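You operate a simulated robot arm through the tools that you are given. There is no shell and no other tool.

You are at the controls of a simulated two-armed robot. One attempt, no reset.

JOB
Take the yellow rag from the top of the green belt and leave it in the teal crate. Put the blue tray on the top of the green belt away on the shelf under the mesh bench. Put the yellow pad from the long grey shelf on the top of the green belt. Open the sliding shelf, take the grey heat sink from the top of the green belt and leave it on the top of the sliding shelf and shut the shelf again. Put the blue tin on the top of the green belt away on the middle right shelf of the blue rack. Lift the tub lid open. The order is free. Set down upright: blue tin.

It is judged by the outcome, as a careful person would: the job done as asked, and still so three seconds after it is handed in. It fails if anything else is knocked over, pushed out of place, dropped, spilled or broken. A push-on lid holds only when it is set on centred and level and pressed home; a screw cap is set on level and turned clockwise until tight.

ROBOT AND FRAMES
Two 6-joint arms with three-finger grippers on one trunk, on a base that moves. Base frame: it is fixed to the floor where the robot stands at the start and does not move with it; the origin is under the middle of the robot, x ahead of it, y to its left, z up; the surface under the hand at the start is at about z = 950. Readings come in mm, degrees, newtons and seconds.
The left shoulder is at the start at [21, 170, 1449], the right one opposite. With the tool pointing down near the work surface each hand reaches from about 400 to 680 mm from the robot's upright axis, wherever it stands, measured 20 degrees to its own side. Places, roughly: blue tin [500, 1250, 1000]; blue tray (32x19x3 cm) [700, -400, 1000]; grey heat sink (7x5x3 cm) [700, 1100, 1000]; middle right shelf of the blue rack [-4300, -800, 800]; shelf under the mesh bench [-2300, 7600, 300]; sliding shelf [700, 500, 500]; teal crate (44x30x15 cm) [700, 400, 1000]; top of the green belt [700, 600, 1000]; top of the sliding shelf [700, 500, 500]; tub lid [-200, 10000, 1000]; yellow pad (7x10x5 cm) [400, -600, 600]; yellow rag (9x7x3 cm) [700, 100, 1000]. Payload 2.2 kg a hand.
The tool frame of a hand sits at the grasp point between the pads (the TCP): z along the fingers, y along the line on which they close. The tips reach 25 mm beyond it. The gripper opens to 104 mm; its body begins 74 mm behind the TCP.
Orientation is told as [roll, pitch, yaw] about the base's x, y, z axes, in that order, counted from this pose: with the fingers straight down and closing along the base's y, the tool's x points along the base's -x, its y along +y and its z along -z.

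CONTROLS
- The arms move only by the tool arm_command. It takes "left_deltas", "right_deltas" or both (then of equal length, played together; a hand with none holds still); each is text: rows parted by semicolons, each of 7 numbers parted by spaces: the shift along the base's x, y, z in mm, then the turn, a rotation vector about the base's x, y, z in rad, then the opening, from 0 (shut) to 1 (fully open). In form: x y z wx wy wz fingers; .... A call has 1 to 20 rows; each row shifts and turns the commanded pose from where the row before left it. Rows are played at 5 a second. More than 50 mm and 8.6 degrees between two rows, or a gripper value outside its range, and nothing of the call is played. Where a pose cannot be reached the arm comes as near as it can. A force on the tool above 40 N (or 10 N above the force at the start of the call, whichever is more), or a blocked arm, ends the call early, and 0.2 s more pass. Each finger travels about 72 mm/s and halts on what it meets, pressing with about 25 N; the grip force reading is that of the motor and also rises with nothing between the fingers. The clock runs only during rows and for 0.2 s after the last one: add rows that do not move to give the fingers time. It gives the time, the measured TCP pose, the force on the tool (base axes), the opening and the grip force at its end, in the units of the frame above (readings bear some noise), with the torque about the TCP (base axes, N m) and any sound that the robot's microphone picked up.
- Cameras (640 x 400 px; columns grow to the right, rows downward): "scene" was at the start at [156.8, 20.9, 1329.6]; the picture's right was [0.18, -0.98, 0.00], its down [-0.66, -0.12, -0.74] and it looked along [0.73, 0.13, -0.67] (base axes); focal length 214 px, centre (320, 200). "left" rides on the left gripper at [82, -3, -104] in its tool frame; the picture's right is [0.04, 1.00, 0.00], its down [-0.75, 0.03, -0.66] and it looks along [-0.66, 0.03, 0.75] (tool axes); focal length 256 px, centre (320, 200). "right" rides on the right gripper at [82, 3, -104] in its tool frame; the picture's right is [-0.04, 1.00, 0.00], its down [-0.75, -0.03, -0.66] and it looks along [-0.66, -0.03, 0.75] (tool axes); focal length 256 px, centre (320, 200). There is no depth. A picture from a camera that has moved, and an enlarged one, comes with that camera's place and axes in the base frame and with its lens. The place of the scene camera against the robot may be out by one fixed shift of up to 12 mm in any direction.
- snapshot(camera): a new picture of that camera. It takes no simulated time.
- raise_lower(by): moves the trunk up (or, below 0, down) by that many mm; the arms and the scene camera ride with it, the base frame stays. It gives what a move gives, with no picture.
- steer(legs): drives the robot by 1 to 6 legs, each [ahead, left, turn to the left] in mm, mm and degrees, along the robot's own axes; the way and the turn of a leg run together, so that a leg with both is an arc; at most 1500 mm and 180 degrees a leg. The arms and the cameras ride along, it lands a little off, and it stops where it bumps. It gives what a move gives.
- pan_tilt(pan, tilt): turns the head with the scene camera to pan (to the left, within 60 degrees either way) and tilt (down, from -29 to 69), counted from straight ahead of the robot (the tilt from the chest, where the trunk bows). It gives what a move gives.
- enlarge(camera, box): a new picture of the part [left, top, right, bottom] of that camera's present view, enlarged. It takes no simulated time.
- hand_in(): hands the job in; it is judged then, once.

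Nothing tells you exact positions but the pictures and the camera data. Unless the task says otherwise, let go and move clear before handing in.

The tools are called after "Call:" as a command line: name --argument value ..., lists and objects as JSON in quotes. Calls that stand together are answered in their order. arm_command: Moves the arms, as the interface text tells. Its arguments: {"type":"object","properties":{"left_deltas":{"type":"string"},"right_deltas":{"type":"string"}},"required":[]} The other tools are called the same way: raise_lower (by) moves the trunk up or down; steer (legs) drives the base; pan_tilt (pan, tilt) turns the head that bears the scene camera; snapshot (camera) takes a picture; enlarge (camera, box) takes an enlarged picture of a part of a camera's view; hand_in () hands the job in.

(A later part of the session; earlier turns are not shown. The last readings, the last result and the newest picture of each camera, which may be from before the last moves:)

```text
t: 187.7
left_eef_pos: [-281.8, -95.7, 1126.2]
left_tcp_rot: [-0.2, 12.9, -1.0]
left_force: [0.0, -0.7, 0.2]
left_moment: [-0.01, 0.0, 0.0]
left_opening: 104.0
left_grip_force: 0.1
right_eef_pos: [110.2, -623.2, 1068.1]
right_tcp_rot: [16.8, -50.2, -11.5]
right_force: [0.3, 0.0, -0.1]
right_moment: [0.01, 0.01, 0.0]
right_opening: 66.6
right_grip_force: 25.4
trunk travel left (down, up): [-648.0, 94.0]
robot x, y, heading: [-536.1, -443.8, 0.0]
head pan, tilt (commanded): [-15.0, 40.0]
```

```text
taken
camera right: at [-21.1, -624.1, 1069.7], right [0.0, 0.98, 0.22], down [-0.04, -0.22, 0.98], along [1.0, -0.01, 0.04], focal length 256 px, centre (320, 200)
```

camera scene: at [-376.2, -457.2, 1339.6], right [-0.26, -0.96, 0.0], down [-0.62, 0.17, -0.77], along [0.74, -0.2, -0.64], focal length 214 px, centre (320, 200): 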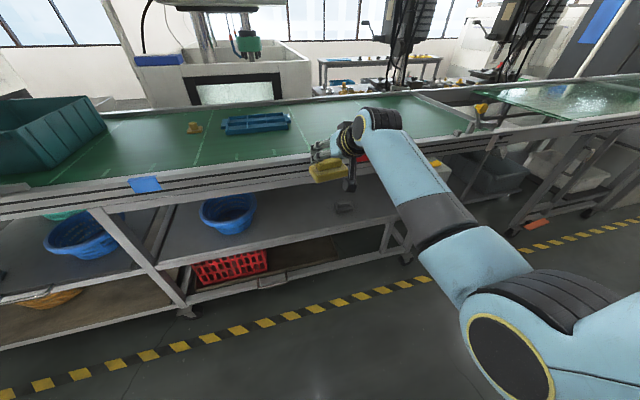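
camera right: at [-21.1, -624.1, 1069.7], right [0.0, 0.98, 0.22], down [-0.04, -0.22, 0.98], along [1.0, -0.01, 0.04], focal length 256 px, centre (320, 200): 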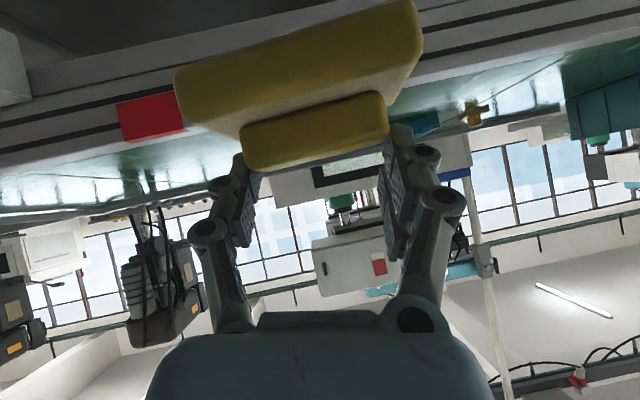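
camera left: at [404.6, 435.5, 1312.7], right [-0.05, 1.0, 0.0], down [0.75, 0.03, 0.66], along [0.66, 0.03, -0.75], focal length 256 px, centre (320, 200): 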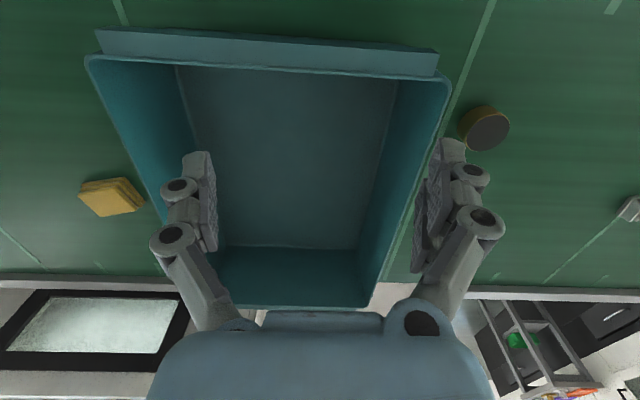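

The pad hangs level. I drive ahead so it's over a free part of the belt near [490, -675], clear of the tray.

Call:
steer --legs '[[0, -50, 0], [380, 0, 0]]'

Call:
snapshot --camera "scene"

Call:
snapshot --camera "right"

```text
t: 190.7
left_eef_pos: [105.6, -144.1, 1126.7]
left_tcp_rot: [-0.3, 13.0, -0.7]
left_force: [0.0, -0.4, -0.3]
left_moment: [0.02, 0.01, 0.01]
left_opening: 104.0
left_grip_force: 0.0
right_eef_pos: [499.7, -671.2, 1067.5]
right_tcp_rot: [16.7, -50.2, -11.2]
right_force: [0.2, 0.6, -0.8]
right_moment: [0.02, 0.03, 0.01]
right_opening: 66.9
right_grip_force: 24.8
trunk travel left (down, up): [-648.0, 94.0]
robot x, y, heading: [-140.8, -489.4, 0.2]
head pan, tilt (commanded): [-15.0, 40.0]
```

```text
taken
camera scene: at [12.9, -506.4, 1339.5], right [-0.26, -0.97, 0.0], down [-0.62, 0.17, -0.77], along [0.74, -0.2, -0.64], focal length 214 px, centre (320, 200)
```

scene: 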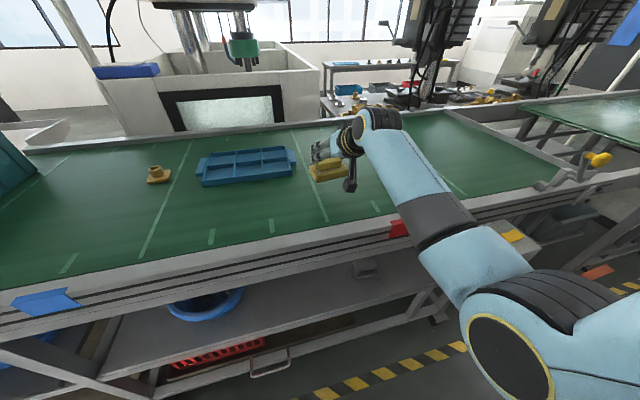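

```text
taken
camera right: at [368.6, -671.3, 1069.4], right [-0.01, 0.98, 0.22], down [-0.04, -0.22, 0.98], along [1.0, 0.0, 0.04], focal length 256 px, centre (320, 200)
```

right: 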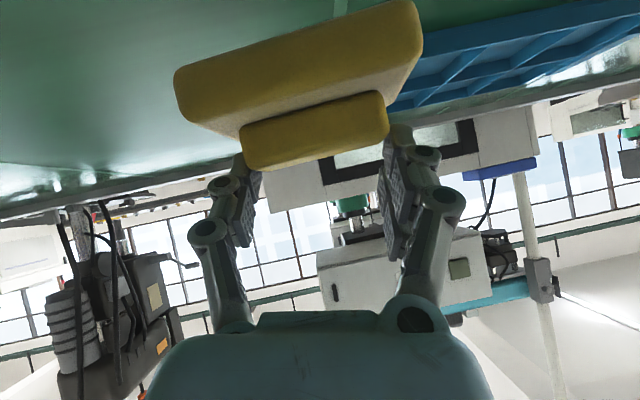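

It is over a free area. I lower to just above the belt, then creep down to contact.

Call:
raise_lower --by -52

Call:
arm_command --right_deltas "0 0 -3 0 0 0 0; 0 0 -2 0 0 0 0; 0 0 0 0 0 0 0"

```text
t: 191.6
left_eef_pos: [105.0, -144.4, 1074.8]
left_tcp_rot: [-0.3, 12.8, -0.6]
left_force: [-0.3, 0.4, -0.7]
left_moment: [0.0, 0.0, -0.02]
left_opening: 103.8
left_grip_force: 0.1
right_eef_pos: [499.5, -670.7, 1015.9]
right_tcp_rot: [16.8, -50.2, -11.2]
right_force: [-0.6, -0.5, -0.9]
right_moment: [-0.02, 0.01, 0.0]
right_opening: 66.5
right_grip_force: 25.2
trunk travel left (down, up): [-596.0, 146.0]
robot x, y, heading: [-143.3, -487.7, 0.4]
head pan, tilt (commanded): [-15.0, 40.0]
```

```text
t: 192.4
left_eef_pos: [105.6, -143.7, 1075.7]
left_tcp_rot: [-0.3, 12.9, -0.6]
left_force: [0.4, 0.5, 0.2]
left_moment: [-0.04, -0.02, 0.01]
left_opening: 103.7
left_grip_force: 0.1
right_eef_pos: [499.0, -670.1, 1011.2]
right_tcp_rot: [17.0, -50.3, -11.3]
right_force: [0.1, 0.4, 5.9]
right_moment: [0.37, 0.04, 0.06]
right_opening: 66.7
right_grip_force: 24.8
trunk travel left (down, up): [-596.0, 146.0]
robot x, y, heading: [-143.5, -489.6, 0.1]
head pan, tilt (commanded): [-15.0, 40.0]
```

Contact felt. I settle 1 mm more and release, then rise straight out.

Call:
arm_command --right_deltas "0 0 -1 0 0 0 0; 0 0 0 0 0 0 0.75; 0 0 0 0 0 0 1; 0 0 0 0 0 0 1; 0 0 0 0 0 0 1; 0 0 0 0 0 0 1"

Call:
raise_lower --by 100

Call:
steer --legs '[[-400, 0, 0]]'

Call:
snapshot --camera "scene"

```text
t: 193.8
left_eef_pos: [105.5, -144.9, 1075.9]
left_tcp_rot: [-0.3, 12.9, -0.6]
left_force: [0.4, 0.2, -0.2]
left_moment: [0.03, -0.02, 0.01]
left_opening: 104.1
left_grip_force: 0.0
right_eef_pos: [499.3, -669.9, 1009.0]
right_tcp_rot: [16.8, -50.2, -11.1]
right_force: [0.2, -0.3, -0.2]
right_moment: [0.0, -0.02, -0.01]
right_opening: 104.2
right_grip_force: 0.0
trunk travel left (down, up): [-596.0, 146.0]
robot x, y, heading: [-143.2, -489.0, 0.3]
head pan, tilt (commanded): [-15.0, 40.0]
```

```text
t: 195.1
left_eef_pos: [105.9, -143.3, 1175.1]
left_tcp_rot: [-0.2, 12.9, -0.6]
left_force: [0.5, -1.0, 0.2]
left_moment: [0.0, -0.01, 0.02]
left_opening: 104.0
left_grip_force: 0.1
right_eef_pos: [499.4, -670.1, 1110.2]
right_tcp_rot: [16.7, -50.2, -11.2]
right_force: [-0.6, 0.2, 0.3]
right_moment: [-0.01, 0.04, -0.01]
right_opening: 103.9
right_grip_force: 0.1
trunk travel left (down, up): [-696.0, 46.0]
robot x, y, heading: [-142.5, -490.8, 0.0]
head pan, tilt (commanded): [-15.0, 40.0]
```

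```text
t: 197.6
left_eef_pos: [-291.6, -144.5, 1175.5]
left_tcp_rot: [-0.3, 12.9, -0.3]
left_force: [-0.1, -1.1, -0.1]
left_moment: [0.01, -0.03, -0.02]
left_opening: 104.2
left_grip_force: 0.1
right_eef_pos: [106.8, -666.5, 1109.9]
right_tcp_rot: [16.7, -50.2, -10.7]
right_force: [-0.5, -0.4, 0.5]
right_moment: [-0.02, 0.01, 0.0]
right_opening: 103.9
right_grip_force: 0.0
trunk travel left (down, up): [-696.0, 46.0]
robot x, y, heading: [-536.7, -491.8, 0.6]
head pan, tilt (commanded): [-15.0, 40.0]
```

```text
taken
camera scene: at [-382.0, -507.4, 1387.7], right [-0.25, -0.97, 0.0], down [-0.62, 0.16, -0.77], along [0.74, -0.19, -0.64], focal length 214 px, centre (320, 200)
```

scene: 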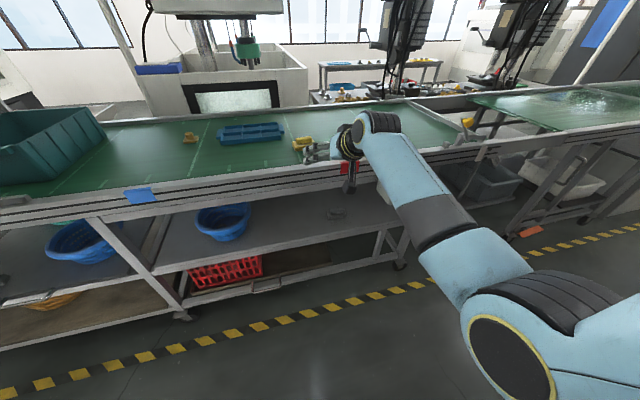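

The pad is placed on the belt. Before moving the tray I'd like to see the destination, so I'll turn left and drive along the aisle toward the tub and mesh bench, opening the tub lid on that trip.

Call:
steer --legs '[[-250, 0, 0], [0, 0, 90]]'

Call:
pan_tilt --pan 0 --tilt 15

Call:
snapshot --camera "scene"

```text
t: 203.2
left_eef_pos: [-1137.5, -250.1, 1175.5]
left_tcp_rot: [-0.3, 12.9, 90.1]
left_force: [-0.6, 0.3, -1.0]
left_moment: [-0.02, -0.01, 0.04]
left_opening: 103.9
left_grip_force: 0.0
right_eef_pos: [-614.9, 150.9, 1110.0]
right_tcp_rot: [16.8, -50.2, 79.5]
right_force: [0.0, 0.8, 0.6]
right_moment: [0.03, -0.01, -0.02]
right_opening: 104.1
right_grip_force: 0.0
trunk travel left (down, up): [-696.0, 46.0]
robot x, y, heading: [-786.2, -496.1, 90.9]
head pan, tilt (commanded): [-15.0, 40.0]
```

```text
t: 204.1
left_eef_pos: [-1136.4, -249.8, 1174.9]
left_tcp_rot: [-0.4, 12.8, 90.1]
left_force: [0.1, -0.4, -0.2]
left_moment: [0.02, 0.01, 0.03]
left_opening: 103.8
left_grip_force: 0.1
right_eef_pos: [-616.2, 149.8, 1109.4]
right_tcp_rot: [16.7, -50.2, 79.6]
right_force: [0.9, -0.4, 0.4]
right_moment: [0.01, 0.01, 0.02]
right_opening: 104.1
right_grip_force: 0.2
trunk travel left (down, up): [-696.0, 46.0]
robot x, y, heading: [-786.6, -495.4, 90.6]
head pan, tilt (commanded): [0.0, 15.0]
```

```text
taken
camera scene: at [-785.3, -325.4, 1427.1], right [1.0, 0.01, 0.0], down [0.0, -0.26, -0.97], along [-0.01, 0.97, -0.26], focal length 214 px, centre (320, 200)
```

scene: 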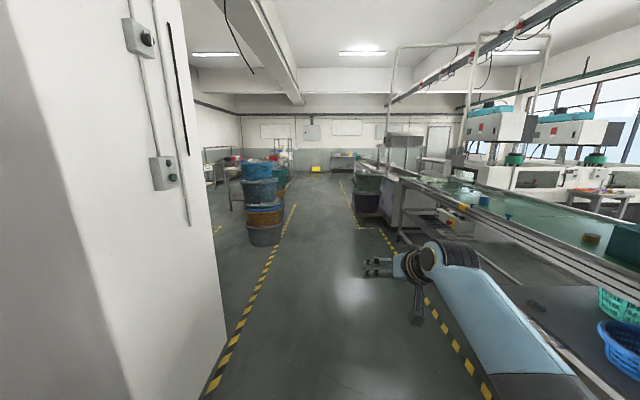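

The aisle ahead is clear between the bins. I drive along it.

Call:
steer --legs '[[1450, 0, 0], [1450, 0, 0], [1450, 0, 0], [1200, 0, 0]]'

Call:
snapshot --camera "scene"

Call:
pan_tilt --pan 40 --tilt 20

Call:
snapshot --camera "scene"

```text
t: 230.4
left_eef_pos: [-1033.0, 5255.9, 1175.1]
left_tcp_rot: [-0.3, 12.9, 88.2]
left_force: [-0.3, 0.4, 0.2]
left_moment: [-0.04, -0.03, -0.02]
left_opening: 104.3
left_grip_force: 0.1
right_eef_pos: [-497.4, 5639.2, 1109.6]
right_tcp_rot: [16.8, -50.2, 77.6]
right_force: [0.0, 0.1, -0.4]
right_moment: [0.01, 0.05, 0.02]
right_opening: 104.2
right_grip_force: 0.0
trunk travel left (down, up): [-696.0, 46.0]
robot x, y, heading: [-692.8, 5000.0, 89.1]
head pan, tilt (commanded): [0.0, 15.0]
```

```text
taken
camera scene: at [-684.0, 5168.4, 1427.2], right [1.0, -0.02, 0.0], down [0.0, -0.26, -0.97], along [0.02, 0.97, -0.26], focal length 214 px, centre (320, 200)
```

scene: 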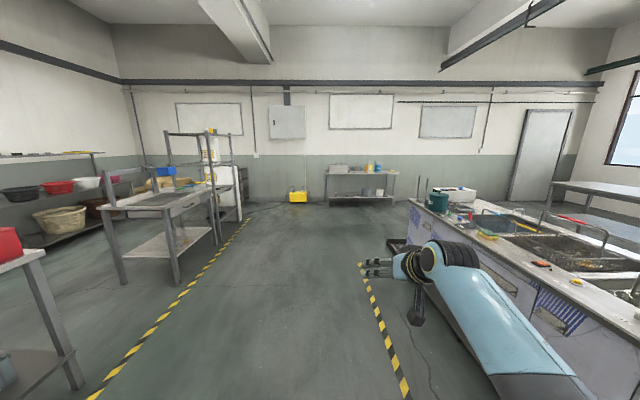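

```text
t: 231.5
left_eef_pos: [-1032.8, 5255.0, 1175.0]
left_tcp_rot: [-0.3, 13.0, 88.3]
left_force: [0.2, -0.3, 0.3]
left_moment: [0.0, 0.0, 0.0]
left_opening: 104.0
left_grip_force: 0.1
right_eef_pos: [-496.8, 5639.0, 1109.3]
right_tcp_rot: [16.8, -50.2, 77.6]
right_force: [-0.9, -0.1, 0.1]
right_moment: [0.02, 0.0, 0.01]
right_opening: 104.0
right_grip_force: 0.1
trunk travel left (down, up): [-696.0, 46.0]
robot x, y, heading: [-689.6, 4999.0, 88.8]
head pan, tilt (commanded): [40.0, 20.0]
```

```text
taken
camera scene: at [-744.2, 5147.5, 1419.0], right [0.78, 0.63, 0.0], down [0.21, -0.27, -0.94], along [-0.59, 0.73, -0.34], focal length 214 px, centre (320, 200)
```

scene: 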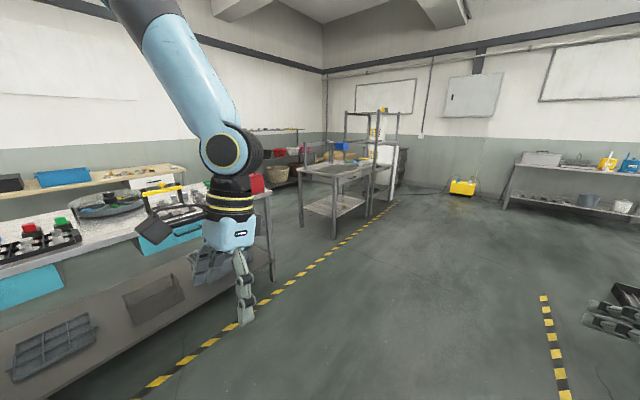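

I see the mesh bench on the left (footprint about x −2690…−2095, y 7090…8015, lower shelf ~z 300) and a far bench that should hold the tub. I zoom in on both.

Call:
pan_tilt --pan 0 --tilt 15

Call:
enlarge --camera "scene" --box '[280, 130, 440, 230]'

Call:
enlarge --camera "scene" --box '[60, 120, 300, 300]'

```text
t: 232.5
left_eef_pos: [-1032.5, 5254.9, 1175.1]
left_tcp_rot: [-0.2, 12.9, 88.2]
left_force: [-1.0, -0.8, 0.5]
left_moment: [0.0, 0.03, -0.01]
left_opening: 104.0
left_grip_force: 0.0
right_eef_pos: [-497.7, 5638.5, 1109.5]
right_tcp_rot: [16.7, -50.2, 77.6]
right_force: [0.6, 0.2, 0.1]
right_moment: [-0.03, -0.02, 0.02]
right_opening: 104.2
right_grip_force: 0.0
trunk travel left (down, up): [-696.0, 46.0]
robot x, y, heading: [-687.5, 4998.9, 88.9]
head pan, tilt (commanded): [0.0, 15.0]
```

```text
4.00 times, centred on (360, 180) of scene
camera zoom: at [-684.1, 5168.3, 1427.2], right [1.0, -0.02, 0.0], down [0.0, -0.26, -0.97], along [0.02, 0.97, -0.26], focal length 858 px, centre (160, 280)
```

zoom: 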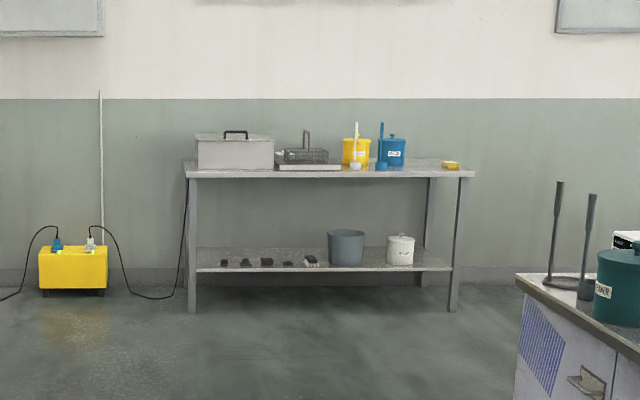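

```text
2.22 times, centred on (180, 210) of scene
camera zoom: at [-684.1, 5168.3, 1427.2], right [1.0, -0.02, 0.0], down [0.0, -0.26, -0.97], along [0.02, 0.97, -0.26], focal length 477 px, centre (631, 178)
```

zoom: 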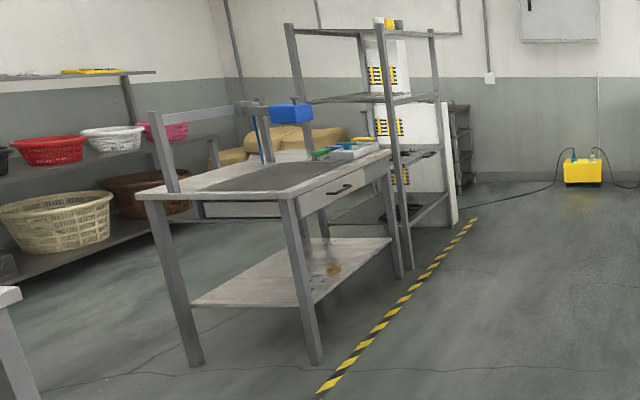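

The tub is the steel box with a black lid handle on the far bench. I drive closer to it.

Call:
steer --legs '[[1450, 0, 1], [1450, 0, 0], [400, -250, 0]]'

Call:
pan_tilt --pan 0 --tilt 20

Call:
snapshot --camera "scene"

Call:
enlarge --camera "scene" --box '[220, 120, 420, 245]'

```text
t: 249.0
left_eef_pos: [-778.0, 8548.2, 1174.7]
left_tcp_rot: [-0.3, 12.8, 89.1]
left_force: [-0.7, -0.1, 0.8]
left_moment: [0.0, -0.01, 0.07]
left_opening: 104.1
left_grip_force: 0.1
right_eef_pos: [-251.0, 8940.6, 1109.4]
right_tcp_rot: [16.7, -50.2, 78.6]
right_force: [0.0, 0.1, -0.8]
right_moment: [0.0, -0.01, 0.0]
right_opening: 104.2
right_grip_force: 0.1
trunk travel left (down, up): [-696.0, 46.0]
robot x, y, heading: [-427.0, 8299.8, 89.8]
head pan, tilt (commanded): [0.0, 15.0]
```

```text
t: 249.6
left_eef_pos: [-777.8, 8549.2, 1175.2]
left_tcp_rot: [-0.2, 12.9, 89.1]
left_force: [-0.3, 0.9, -0.1]
left_moment: [0.02, 0.01, 0.01]
left_opening: 103.9
left_grip_force: 0.0
right_eef_pos: [-251.1, 8940.2, 1109.7]
right_tcp_rot: [16.8, -50.2, 78.5]
right_force: [-1.0, -0.2, 0.0]
right_moment: [0.01, -0.01, 0.01]
right_opening: 103.9
right_grip_force: 0.1
trunk travel left (down, up): [-696.0, 46.0]
robot x, y, heading: [-431.5, 8297.2, 89.8]
head pan, tilt (commanded): [0.0, 20.0]
```

```text
taken
camera scene: at [-428.4, 8467.8, 1419.0], right [1.0, 0.0, 0.0], down [0.0, -0.34, -0.94], along [0.0, 0.94, -0.34], focal length 214 px, centre (320, 200)
```

scene: 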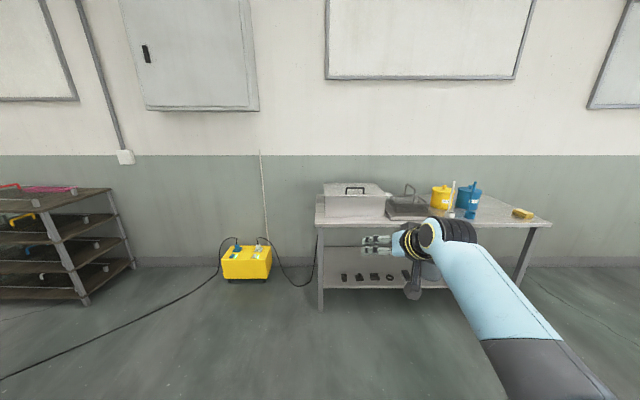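

```text
3.20 times, centred on (320, 182) of scene
camera zoom: at [-428.4, 8467.8, 1419.0], right [1.0, 0.0, 0.0], down [0.0, -0.34, -0.94], along [0.0, 0.94, -0.34], focal length 686 px, centre (320, 256)
```

zoom: 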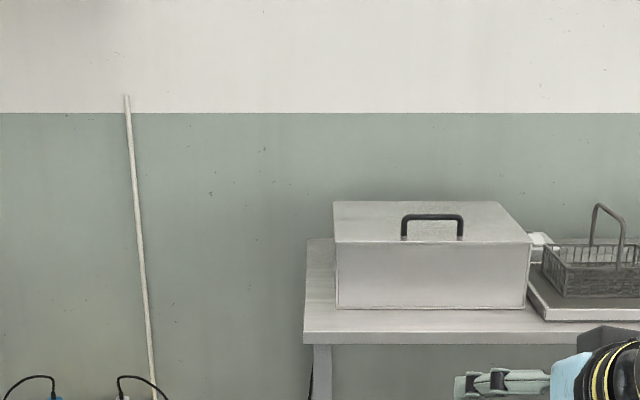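

The tub is a box with an arch handle at the lid's front edge. I move closer to triangulate it.

Call:
steer --legs '[[450, 0, 0]]'

Call:
pan_tilt --pan -5 --tilt 30

Call:
snapshot --camera "scene"

Call:
snapshot --camera "right"

```text
t: 252.3
left_eef_pos: [-775.8, 9001.9, 1174.9]
left_tcp_rot: [-0.3, 12.9, 88.9]
left_force: [-0.7, -0.2, -0.1]
left_moment: [0.01, -0.02, 0.0]
left_opening: 104.2
left_grip_force: 0.0
right_eef_pos: [-247.1, 9393.6, 1109.7]
right_tcp_rot: [16.8, -50.1, 78.4]
right_force: [-0.1, 0.2, -0.9]
right_moment: [0.01, 0.02, 0.0]
right_opening: 104.3
right_grip_force: 0.0
trunk travel left (down, up): [-696.0, 46.0]
robot x, y, heading: [-429.1, 8751.5, 89.6]
head pan, tilt (commanded): [0.0, 20.0]
```

```text
t: 253.1
left_eef_pos: [-775.6, 9002.1, 1175.7]
left_tcp_rot: [-0.2, 12.8, 89.0]
left_force: [-0.3, 0.1, -0.2]
left_moment: [0.01, 0.01, -0.01]
left_opening: 104.0
left_grip_force: 0.2
right_eef_pos: [-247.1, 9393.6, 1108.9]
right_tcp_rot: [16.9, -50.2, 78.4]
right_force: [-0.3, 0.3, -0.2]
right_moment: [0.0, -0.04, 0.02]
right_opening: 103.8
right_grip_force: 0.0
trunk travel left (down, up): [-696.0, 46.0]
robot x, y, heading: [-429.8, 8749.5, 89.8]
head pan, tilt (commanded): [-5.0, 30.0]
```

```text
taken
camera scene: at [-418.7, 8917.1, 1403.0], right [1.0, -0.09, 0.0], down [-0.05, -0.5, -0.87], along [0.08, 0.86, -0.5], focal length 214 px, centre (320, 200)
```

scene: 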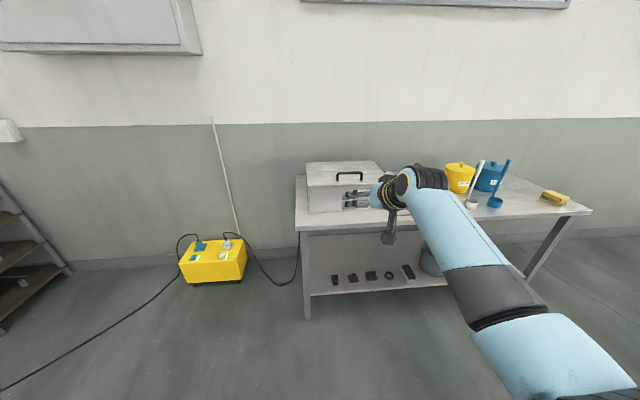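

```text
taken
camera right: at [-246.0, 9260.7, 1111.5], right [-0.98, 0.0, 0.22], down [0.22, -0.04, 0.98], along [0.01, 1.0, 0.04], focal length 256 px, centre (320, 200)
```

right: 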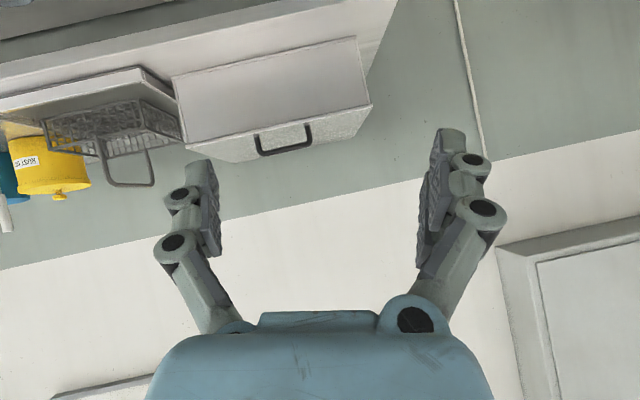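

Call:
enlarge --camera "scene" --box '[290, 145, 410, 220]'

Call:
enlarge --camera "right" --box '[160, 20, 400, 170]'

```text
5.33 times, centred on (350, 182) of scene
camera zoom: at [-418.7, 8917.1, 1403.0], right [1.0, -0.09, 0.0], down [-0.05, -0.5, -0.87], along [0.08, 0.86, -0.5], focal length 1144 px, centre (160, 293)
```

zoom: 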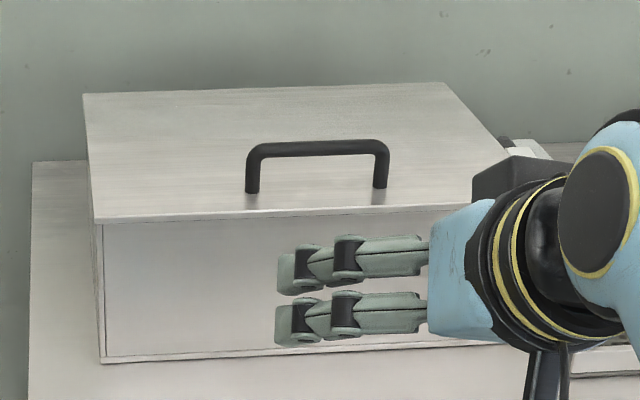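

```text
2.67 times, centred on (280, 95) of right
camera zoom: at [-246.0, 9260.7, 1111.5], right [-0.98, 0.0, 0.22], down [0.22, -0.04, 0.98], along [0.01, 1.0, 0.04], focal length 683 px, centre (427, 480)
```

zoom: 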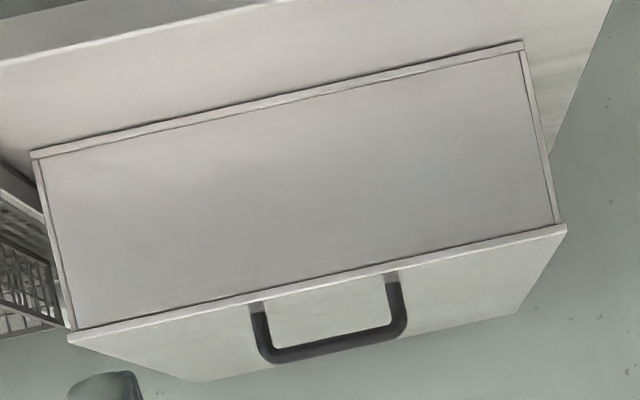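

The handle bar triangulates to about [-188, 9852, 1003], lid hinge at the back near y≈10150, z≈945. I'll grip the bar with a horizontal hand (fingers above and below) and follow the arc. First I reorient the hand in free space: pitch up about the wrist, then roll.

Call:
arm_command --right_deltas "0 9 24 0.134 0 0 1; 0 9 24 0.134 0 0 1; 0 9 24 0.134 0 0 1; 0 8 24 0.134 0 0 1; 0 8 23 0.134 0 0 1; 0 0 0 0 0 0 1"

Call:
arm_command --right_deltas "0 0 0 0 -0.14 0 1; 0 0 0 0 -0.14 0 1; 0 0 0 0 -0.14 0 1; 0 0 0 0 -0.14 0 1; 0 0 0 0 -0.14 0 1; 0 0 0 0 -0.14 0 1; 0 0 0 0 -0.14 0 1; 0 0 0 0 -0.14 0 1; 0 0 0 0 -0.14 0 1; 0 0 0 0 -0.14 0 1; 0 0 0 0 -0.14 0 1; 0 0 0 0 -0.14 0 1; 0 0 0 0 -0.12 0 1; 0 0 0 0 0 0 1"

Call:
snapshot --camera "right"

Call:
snapshot --camera "scene"

```text
t: 254.5
left_eef_pos: [-776.3, 9001.4, 1176.1]
left_tcp_rot: [-0.3, 12.8, 89.0]
left_force: [-0.9, 0.1, 0.6]
left_moment: [-0.03, 0.0, 0.01]
left_opening: 104.2
left_grip_force: 0.2
right_eef_pos: [-245.9, 9435.5, 1229.1]
right_tcp_rot: [91.8, -82.7, 5.9]
right_force: [0.1, -0.1, -0.2]
right_moment: [-0.01, 0.02, 0.01]
right_opening: 103.7
right_grip_force: 0.1
trunk travel left (down, up): [-696.0, 46.0]
robot x, y, heading: [-430.7, 8748.7, 89.5]
head pan, tilt (commanded): [-5.0, 30.0]
```

```text
t: 257.5
left_eef_pos: [-775.3, 9002.4, 1175.0]
left_tcp_rot: [-0.3, 12.9, 88.9]
left_force: [0.0, 0.0, 0.1]
left_moment: [-0.02, 0.01, -0.03]
left_opening: 103.7
left_grip_force: 0.0
right_eef_pos: [-247.0, 9435.0, 1228.7]
right_tcp_rot: [-82.3, 5.9, 179.2]
right_force: [0.0, 1.0, -0.9]
right_moment: [0.01, -0.01, -0.01]
right_opening: 103.8
right_grip_force: 0.1
trunk travel left (down, up): [-696.0, 46.0]
robot x, y, heading: [-433.8, 8750.1, 89.6]
head pan, tilt (commanded): [-5.0, 30.0]
```

```text
taken
camera right: at [-167.6, 9331.2, 1247.7], right [0.06, -0.13, -0.99], down [-0.77, -0.64, 0.04], along [-0.63, 0.76, -0.14], focal length 256 px, centre (320, 200)
```

right: 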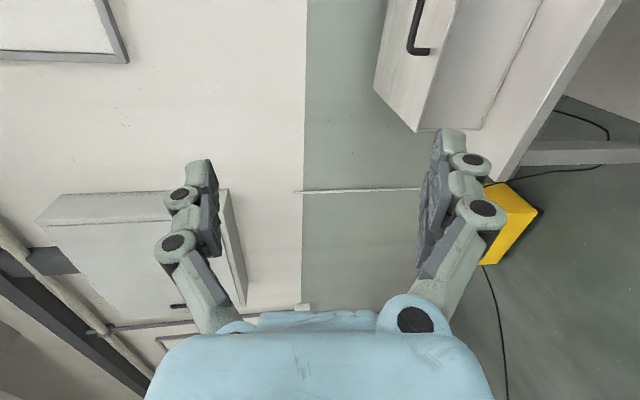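

```text
taken
camera scene: at [-418.5, 8916.9, 1403.0], right [1.0, -0.09, 0.0], down [-0.05, -0.5, -0.87], along [0.08, 0.86, -0.5], focal length 214 px, centre (320, 200)
```

scene: 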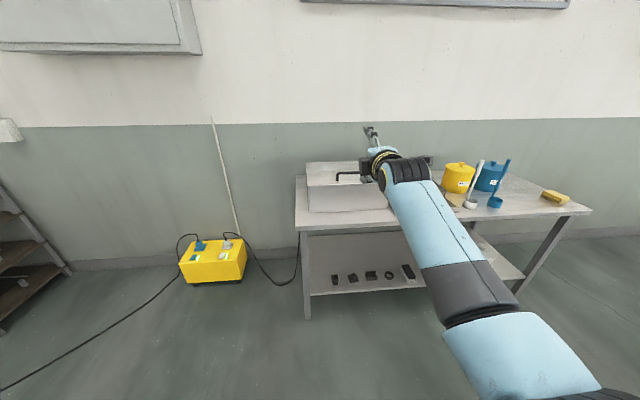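

The orientation is right. I lower the trunk and test in free air how far the arm can draw back and sweep the arc.

Call:
raise_lower --by -226

Call:
arm_command --right_deltas "0 -30 0 0 0 0 0.4; 0 -30 0 0 0 0 0.4; 0 -30 0 0 0 0 0.4; 0 -30 0 0 0 0 0.4; 0 -30 0 0 0 0 0.4; 0 -30 0 0 0 0 0.4; 0 0 0 0 0 0 0.4"

Call:
snapshot --camera "scene"

```text
t: 259.9
left_eef_pos: [-774.9, 9001.5, 948.1]
left_tcp_rot: [-0.3, 12.9, 88.9]
left_force: [0.4, -0.6, -0.1]
left_moment: [0.01, -0.02, 0.0]
left_opening: 103.8
left_grip_force: 0.0
right_eef_pos: [-247.1, 9435.8, 1003.2]
right_tcp_rot: [-82.5, 5.7, 179.3]
right_force: [1.1, -0.2, 0.0]
right_moment: [-0.04, 0.0, 0.02]
right_opening: 103.8
right_grip_force: 0.2
trunk travel left (down, up): [-470.0, 272.0]
robot x, y, heading: [-430.1, 8751.1, 89.8]
head pan, tilt (commanded): [-5.0, 30.0]
```

```text
t: 261.3
left_eef_pos: [-776.9, 9002.5, 948.5]
left_tcp_rot: [-0.2, 12.9, 89.0]
left_force: [0.2, 0.6, 0.3]
left_moment: [0.01, 0.02, -0.02]
left_opening: 104.1
left_grip_force: 0.1
right_eef_pos: [-219.6, 9261.8, 1008.1]
right_tcp_rot: [-83.5, 14.4, -179.4]
right_force: [-0.2, -0.9, -0.3]
right_moment: [0.0, -0.02, 0.0]
right_opening: 41.6
right_grip_force: 0.0
trunk travel left (down, up): [-470.0, 272.0]
robot x, y, heading: [-424.9, 8750.8, 89.7]
head pan, tilt (commanded): [-5.0, 30.0]
stopped in row 7 (right hand): the arm was blocked; the commanded pose is now the measured one
```

```text
taken
camera scene: at [-418.5, 8918.8, 1175.2], right [1.0, -0.09, 0.0], down [-0.05, -0.5, -0.87], along [0.08, 0.86, -0.5], focal length 214 px, centre (320, 200)
```

scene: 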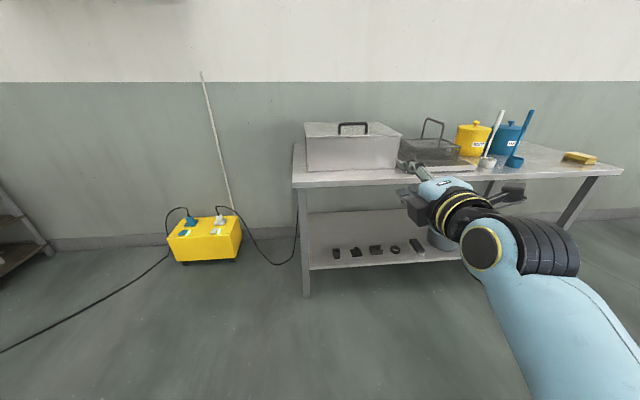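

The arm can retract to about 560 mm ahead before re-folding. I bring it forward again to that range and fix the orientation.

Call:
arm_command --right_deltas "5 20 0 0 0.07 0 0.4; 5 20 0 0 0.07 0 0.4; 5 20 -5 0 0 0 0.4; 0 0 0 0 0 0 0.4"

Call:
snapshot --camera "scene"

Call:
snapshot --camera "right"

```text
t: 262.3
left_eef_pos: [-776.1, 9002.2, 949.5]
left_tcp_rot: [-0.3, 12.9, 89.2]
left_force: [-0.2, 0.0, -0.6]
left_moment: [-0.01, 0.03, 0.01]
left_opening: 103.9
left_grip_force: 0.1
right_eef_pos: [-203.7, 9321.4, 1001.0]
right_tcp_rot: [-83.6, 6.5, -179.5]
right_force: [-0.5, 0.6, -0.5]
right_moment: [-0.03, -0.02, 0.05]
right_opening: 41.7
right_grip_force: 0.0
trunk travel left (down, up): [-470.0, 272.0]
robot x, y, heading: [-426.9, 8751.1, 89.5]
head pan, tilt (commanded): [-5.0, 30.0]
```

```text
taken
camera scene: at [-418.7, 8918.7, 1175.2], right [1.0, -0.09, 0.0], down [-0.05, -0.5, -0.87], along [0.08, 0.86, -0.5], focal length 214 px, centre (320, 200)
```

scene: 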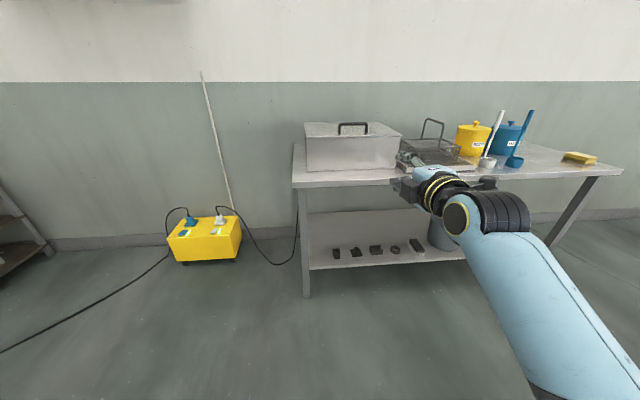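

```text
taken
camera right: at [-122.1, 9218.0, 1020.3], right [0.07, -0.11, -0.99], down [-0.75, -0.66, 0.02], along [-0.65, 0.75, -0.13], focal length 256 px, centre (320, 200)
```

right: 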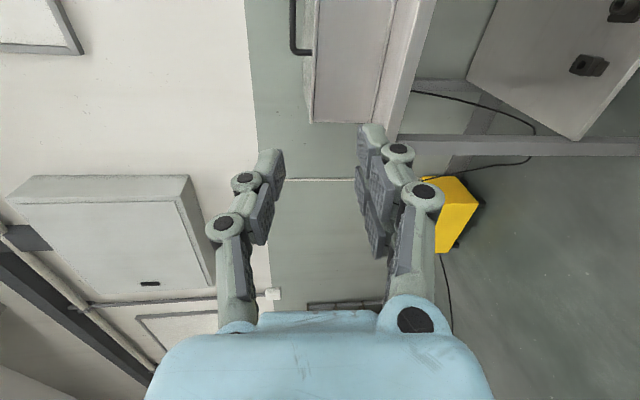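

I now test the opening arc (0→60°) in free air from this stance.

Call:
arm_command --right_deltas "0 5.9 25.7 0 0 0 0.4; 0 8.2 25 0 0 0 0.4; 0 10.3 24.3 0 0 0 0.4; 0 12.3 23.2 0 0 0 0.4; 0 14.4 22.1 0 0 0 0.4; 0 16.2 20.8 0 0 0 0.4; 0 18 19.3 0 0 0 0.4; 0 19.5 17.6 0 0 0 0.4; 0 21.1 15.9 0 0 0 0.4; 0 22.3 13.9 0 0 0 0.4; 0 23.5 12 0 0 0 0.4; 0 24.4 9.8 0 0 0 0.4; 0 25.2 7.7 0 0 0 0.4; 0 25.8 5.5 0 0 0 0.4; 0 0 0 0 0 0 0.4"

```text
t: 265.5
left_eef_pos: [-776.3, 9001.8, 949.5]
left_tcp_rot: [-0.3, 12.9, 88.9]
left_force: [0.7, -0.4, -0.2]
left_moment: [0.0, -0.01, -0.02]
left_opening: 103.9
left_grip_force: 0.0
right_eef_pos: [-203.8, 9568.6, 1244.7]
right_tcp_rot: [-83.6, 6.3, -179.4]
right_force: [0.0, 1.1, 0.1]
right_moment: [-0.02, 0.01, 0.03]
right_opening: 41.5
right_grip_force: 0.0
trunk travel left (down, up): [-470.0, 272.0]
robot x, y, heading: [-428.7, 8750.0, 89.7]
head pan, tilt (commanded): [-5.0, 30.0]
```

The arm follows the arc to 70° easily. I test the rest up to 95°.

Call:
arm_command --right_deltas "0 26.1 3.2 0 0 0 0.4; 0 26.4 1 0 0 0 0.4; 0 26.3 -1.4 0 0 0 0.4; 0 26.1 -3.7 0 0 0 0.4; 0 25.7 -5.9 0 0 0 0.4; 0 0 0 0 0 0 0.4"

```text
t: 266.9
left_eef_pos: [-776.3, 9002.3, 949.7]
left_tcp_rot: [-0.3, 12.9, 88.9]
left_force: [-0.7, 0.3, -0.7]
left_moment: [-0.03, 0.0, 0.0]
left_opening: 103.7
left_grip_force: 0.0
right_eef_pos: [-208.4, 9648.4, 1245.1]
right_tcp_rot: [-83.6, 6.5, -179.5]
right_force: [0.5, 0.6, -0.7]
right_moment: [-0.02, -0.02, 0.01]
right_opening: 41.5
right_grip_force: 0.0
right hand out of reach, approached as far as the arm can: row 4, 5
trunk travel left (down, up): [-470.0, 272.0]
robot x, y, heading: [-431.2, 8753.2, 89.5]
head pan, tilt (commanded): [-5.0, 30.0]
```

Reach is good to ~85°, and the base can add the rest. I return along the same path to the start pose.

Call:
arm_command --right_deltas "1 -27 0 0 0 0 0.4; 1 -27 0 0 0 0 0.4; 1 -26 0 0 0 0 0.4; 1 -25.8 -5.5 0 0 0 0.4; 0 -25.2 -7.7 0 0 0 0.4; 0 -24.4 -9.8 0 0 0 0.4; 0 -23.5 -12 0 0 0 0.4; 0 -22.3 -13.9 0 0 0 0.4; 0 -21.1 -15.9 0 0 0 0.4; 0 -19.5 -17.6 0 0 0 0.4; 0 -18 -19.3 0 0 0 0.4; 0 -16.2 -20.8 0 0 0 0.4; 0 -14.4 -22.1 0 0 0 0.4; 0 -12.3 -23.2 0 0 0 0.4; 0 -10.3 -24.3 0 0 0 0.4; 0 -8.2 -25 0 0 0 0.4; 0 -5.9 -25.7 0 0 0 0.4; 0 0 0 0 0 0 0.4"

Call:
steer --legs '[[380, 0, 0]]'

Call:
pan_tilt --pan -10 --tilt 35

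Call:
snapshot --camera "scene"

Call:
snapshot --camera "right"

```text
t: 270.7
left_eef_pos: [-775.6, 9001.5, 948.8]
left_tcp_rot: [-0.3, 12.9, 88.9]
left_force: [-0.3, -0.8, -0.1]
left_moment: [-0.01, 0.05, 0.0]
left_opening: 103.9
left_grip_force: 0.1
right_eef_pos: [-205.3, 9323.1, 1001.6]
right_tcp_rot: [-83.7, 6.4, -179.4]
right_force: [0.1, 0.3, 0.4]
right_moment: [0.03, -0.01, 0.0]
right_opening: 41.4
right_grip_force: 0.0
trunk travel left (down, up): [-470.0, 272.0]
robot x, y, heading: [-427.4, 8754.6, 89.8]
head pan, tilt (commanded): [-5.0, 30.0]
```

```text
t: 273.1
left_eef_pos: [-773.1, 9375.7, 949.7]
left_tcp_rot: [-0.3, 13.0, 89.0]
left_force: [1.1, 0.3, 0.0]
left_moment: [-0.04, -0.02, 0.01]
left_opening: 104.1
left_grip_force: 0.0
right_eef_pos: [-203.7, 9696.2, 1002.7]
right_tcp_rot: [-83.5, 6.3, -179.6]
right_force: [0.3, 0.6, -0.6]
right_moment: [0.03, -0.02, 0.04]
right_opening: 41.8
right_grip_force: 0.0
trunk travel left (down, up): [-470.0, 272.0]
robot x, y, heading: [-428.0, 9125.4, 89.4]
head pan, tilt (commanded): [-5.0, 30.0]
```

```text
t: 273.7
left_eef_pos: [-774.0, 9374.0, 949.8]
left_tcp_rot: [-0.3, 12.8, 88.9]
left_force: [-0.1, -0.1, -0.4]
left_moment: [-0.02, -0.02, 0.02]
left_opening: 104.1
left_grip_force: 0.2
right_eef_pos: [-202.4, 9693.7, 1002.4]
right_tcp_rot: [-83.6, 6.4, -179.5]
right_force: [-0.8, -0.1, 0.0]
right_moment: [0.0, 0.0, 0.0]
right_opening: 41.4
right_grip_force: 0.0
trunk travel left (down, up): [-470.0, 272.0]
robot x, y, heading: [-425.1, 9120.5, 89.6]
head pan, tilt (commanded): [-10.0, 35.0]
```

```text
taken
camera scene: at [-408.8, 9287.8, 1167.4], right [0.98, -0.18, 0.0], down [-0.1, -0.56, -0.82], along [0.15, 0.81, -0.57], focal length 214 px, centre (320, 200)
```

scene: 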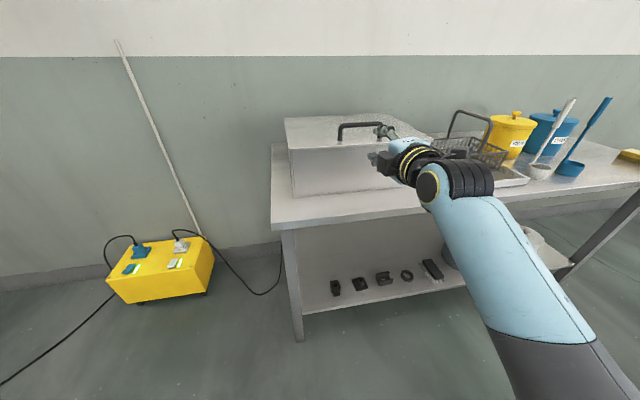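

```text
taken
camera right: at [-121.3, 9591.5, 1020.2], right [0.07, -0.11, -0.99], down [-0.75, -0.66, 0.02], along [-0.65, 0.75, -0.13], focal length 256 px, centre (320, 200)
```

right: 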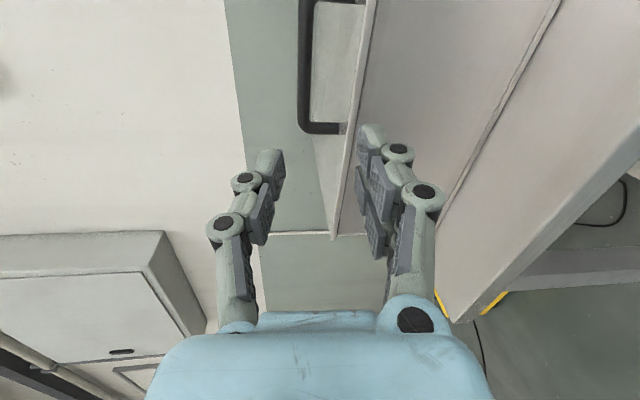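

The bar is centred between thumb and fingers in height. I shift 15 mm to centre in the handle and advance.

Call:
steer --legs '[[105, -14, 0]]'

Call:
snapshot --camera "right"

Call:
enlarge --camera "scene" --box '[260, 90, 460, 215]'

```text
t: 274.9
left_eef_pos: [-758.2, 9481.9, 949.0]
left_tcp_rot: [-0.3, 13.0, 88.9]
left_force: [-0.5, 0.6, 1.1]
left_moment: [-0.05, -0.03, -0.02]
left_opening: 103.7
left_grip_force: 0.1
right_eef_pos: [-188.3, 9801.0, 1001.8]
right_tcp_rot: [-83.5, 6.3, -179.5]
right_force: [0.7, 0.9, -0.3]
right_moment: [0.03, -0.01, -0.01]
right_opening: 41.6
right_grip_force: 0.0
trunk travel left (down, up): [-470.0, 272.0]
robot x, y, heading: [-415.9, 9229.0, 89.4]
head pan, tilt (commanded): [-10.0, 35.0]
```

```text
taken
camera right: at [-106.4, 9698.0, 1019.3], right [0.07, -0.11, -0.99], down [-0.75, -0.66, 0.02], along [-0.65, 0.75, -0.13], focal length 256 px, centre (320, 200)
```

right: 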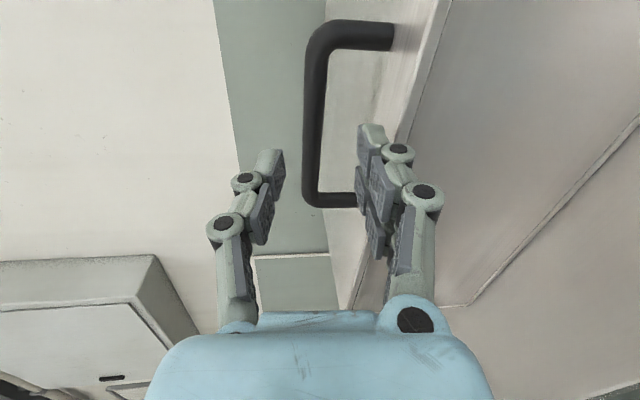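

```text
3.20 times, centred on (360, 152) of scene
camera zoom: at [-394.0, 9394.5, 1167.1], right [0.98, -0.18, 0.0], down [-0.1, -0.57, -0.82], along [0.15, 0.8, -0.57], focal length 686 px, centre (192, 352)
```

zoom: 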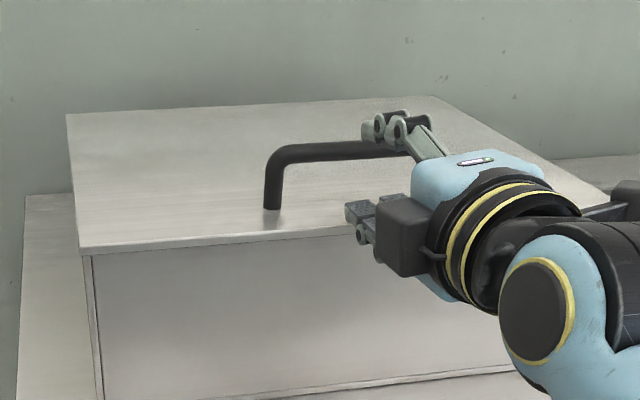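

Clearances under the bar are OK but small; I raise 4 mm and advance the last 45 mm.

Call:
raise_lower --by 4

Call:
steer --legs '[[42, 0, 0]]'

Call:
snapshot --camera "right"

Call:
enlarge --camera "scene" --box '[260, 90, 460, 215]'

```text
t: 275.4
left_eef_pos: [-758.8, 9480.5, 952.8]
left_tcp_rot: [-0.2, 12.9, 88.9]
left_force: [-0.1, 0.7, -0.4]
left_moment: [-0.02, -0.01, -0.02]
left_opening: 104.0
left_grip_force: 0.0
right_eef_pos: [-188.6, 9800.0, 1005.8]
right_tcp_rot: [-83.5, 6.2, -179.5]
right_force: [0.2, 0.0, 0.0]
right_moment: [0.01, 0.01, 0.03]
right_opening: 41.5
right_grip_force: 0.0
trunk travel left (down, up): [-474.0, 268.0]
robot x, y, heading: [-412.3, 9228.1, 89.7]
head pan, tilt (commanded): [-10.0, 35.0]
```

```text
t: 276.3
left_eef_pos: [-758.1, 9523.4, 953.0]
left_tcp_rot: [-0.4, 12.9, 89.0]
left_force: [-0.9, -0.2, -0.3]
left_moment: [-0.08, -0.02, 0.01]
left_opening: 103.9
left_grip_force: 0.1
right_eef_pos: [-187.3, 9842.4, 1005.4]
right_tcp_rot: [-83.4, 6.3, -179.5]
right_force: [-0.5, 0.6, -0.9]
right_moment: [0.04, -0.02, 0.03]
right_opening: 41.6
right_grip_force: 0.0
trunk travel left (down, up): [-474.0, 268.0]
robot x, y, heading: [-415.7, 9268.8, 89.8]
head pan, tilt (commanded): [-10.0, 35.0]
```

```text
taken
camera right: at [-106.2, 9740.2, 1023.0], right [0.07, -0.11, -0.99], down [-0.76, -0.66, 0.02], along [-0.65, 0.75, -0.13], focal length 256 px, centre (320, 200)
```

right: 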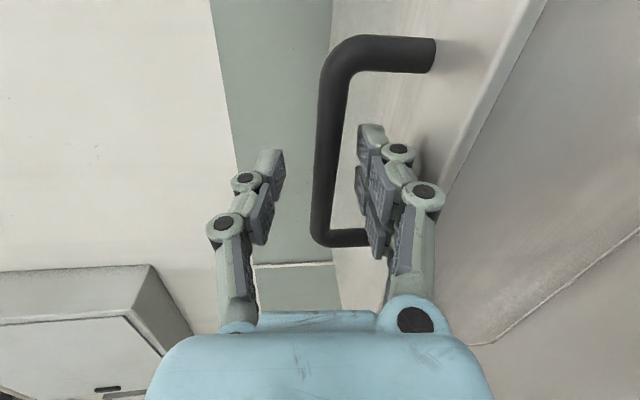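

```text
3.20 times, centred on (360, 152) of scene
camera zoom: at [-393.8, 9436.8, 1171.1], right [0.98, -0.18, 0.0], down [-0.1, -0.57, -0.82], along [0.15, 0.8, -0.58], focal length 686 px, centre (192, 352)
```

zoom: 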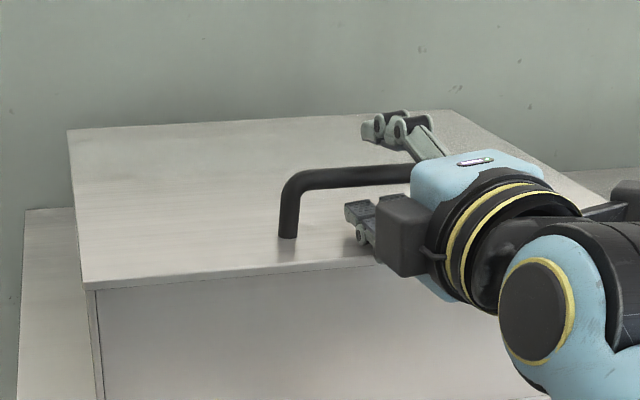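

The bar is right at the grasp point. I close on it.

Call:
arm_command --right_deltas "0 0 -3 0 0 0 0.3; 0 0 -1 0 0 0 0.15; 0 0 0 0 0 0 0; 0 0 0 0 0 0 0; 0 0 0 0 0 0 0; 0 0 0 0 0 0 0"

Call:
snapshot --camera "right"

```text
t: 277.7
left_eef_pos: [-757.2, 9523.0, 953.6]
left_tcp_rot: [-0.3, 13.0, 88.9]
left_force: [0.4, 0.1, 0.0]
left_moment: [0.0, 0.0, 0.01]
left_opening: 104.3
left_grip_force: 0.0
right_eef_pos: [-187.0, 9842.5, 1002.0]
right_tcp_rot: [-83.5, 6.1, -179.4]
right_force: [-0.1, 0.1, -8.2]
right_moment: [-0.23, 1.64, 0.01]
right_opening: 17.3
right_grip_force: 42.3
trunk travel left (down, up): [-474.0, 268.0]
robot x, y, heading: [-415.9, 9267.4, 89.8]
head pan, tilt (commanded): [-10.0, 35.0]
```

```text
taken
camera right: at [-106.1, 9738.6, 1019.2], right [0.07, -0.11, -0.99], down [-0.76, -0.66, 0.02], along [-0.65, 0.75, -0.13], focal length 256 px, centre (320, 200)
```

right: 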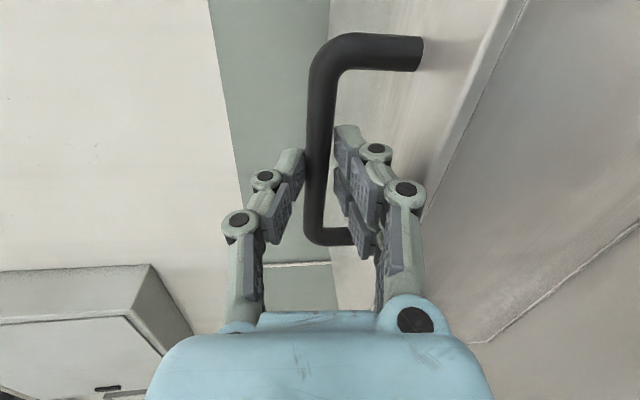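

The bar is gripped (17 mm). I start the arc gently and watch the forces.

Call:
arm_command --right_deltas "0 2.6 13.5 0 0 0 0; 0 3.5 13.2 0 0 0 0; 0 4 13.1 0 0 0 0; 0 4.4 13 0 0 0 0; 0 0 0 0 0 0 0"

Call:
enlarge --camera "scene" --box '[240, 60, 480, 210]'

```text
t: 278.9
left_eef_pos: [-757.5, 9520.7, 952.2]
left_tcp_rot: [-0.4, 13.0, 88.9]
left_force: [0.6, -0.1, -0.2]
left_moment: [0.01, -0.02, -0.03]
left_opening: 104.0
left_grip_force: 0.0
right_eef_pos: [-188.9, 9853.9, 1049.2]
right_tcp_rot: [-82.6, 5.9, -179.4]
right_force: [-3.9, -20.5, -20.8]
right_moment: [-5.69, 4.06, 0.41]
right_opening: 16.6
right_grip_force: 41.7
trunk travel left (down, up): [-474.0, 268.0]
robot x, y, heading: [-414.2, 9268.0, 89.7]
head pan, tilt (commanded): [-10.0, 35.0]
```

```text
2.67 times, centred on (360, 135) of scene
camera zoom: at [-393.2, 9434.1, 1171.3], right [0.98, -0.18, 0.0], down [-0.1, -0.56, -0.82], along [0.15, 0.81, -0.57], focal length 572 px, centre (213, 373)
```

zoom: 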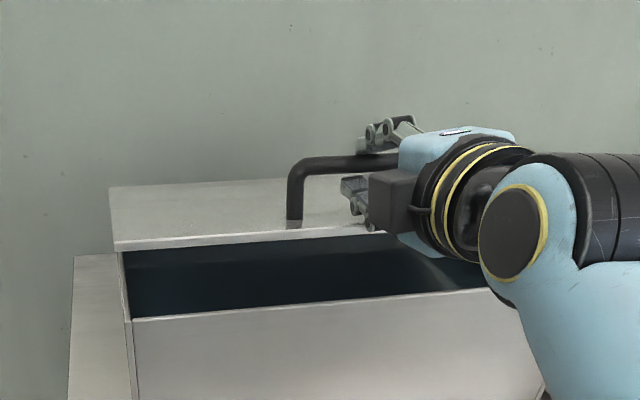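

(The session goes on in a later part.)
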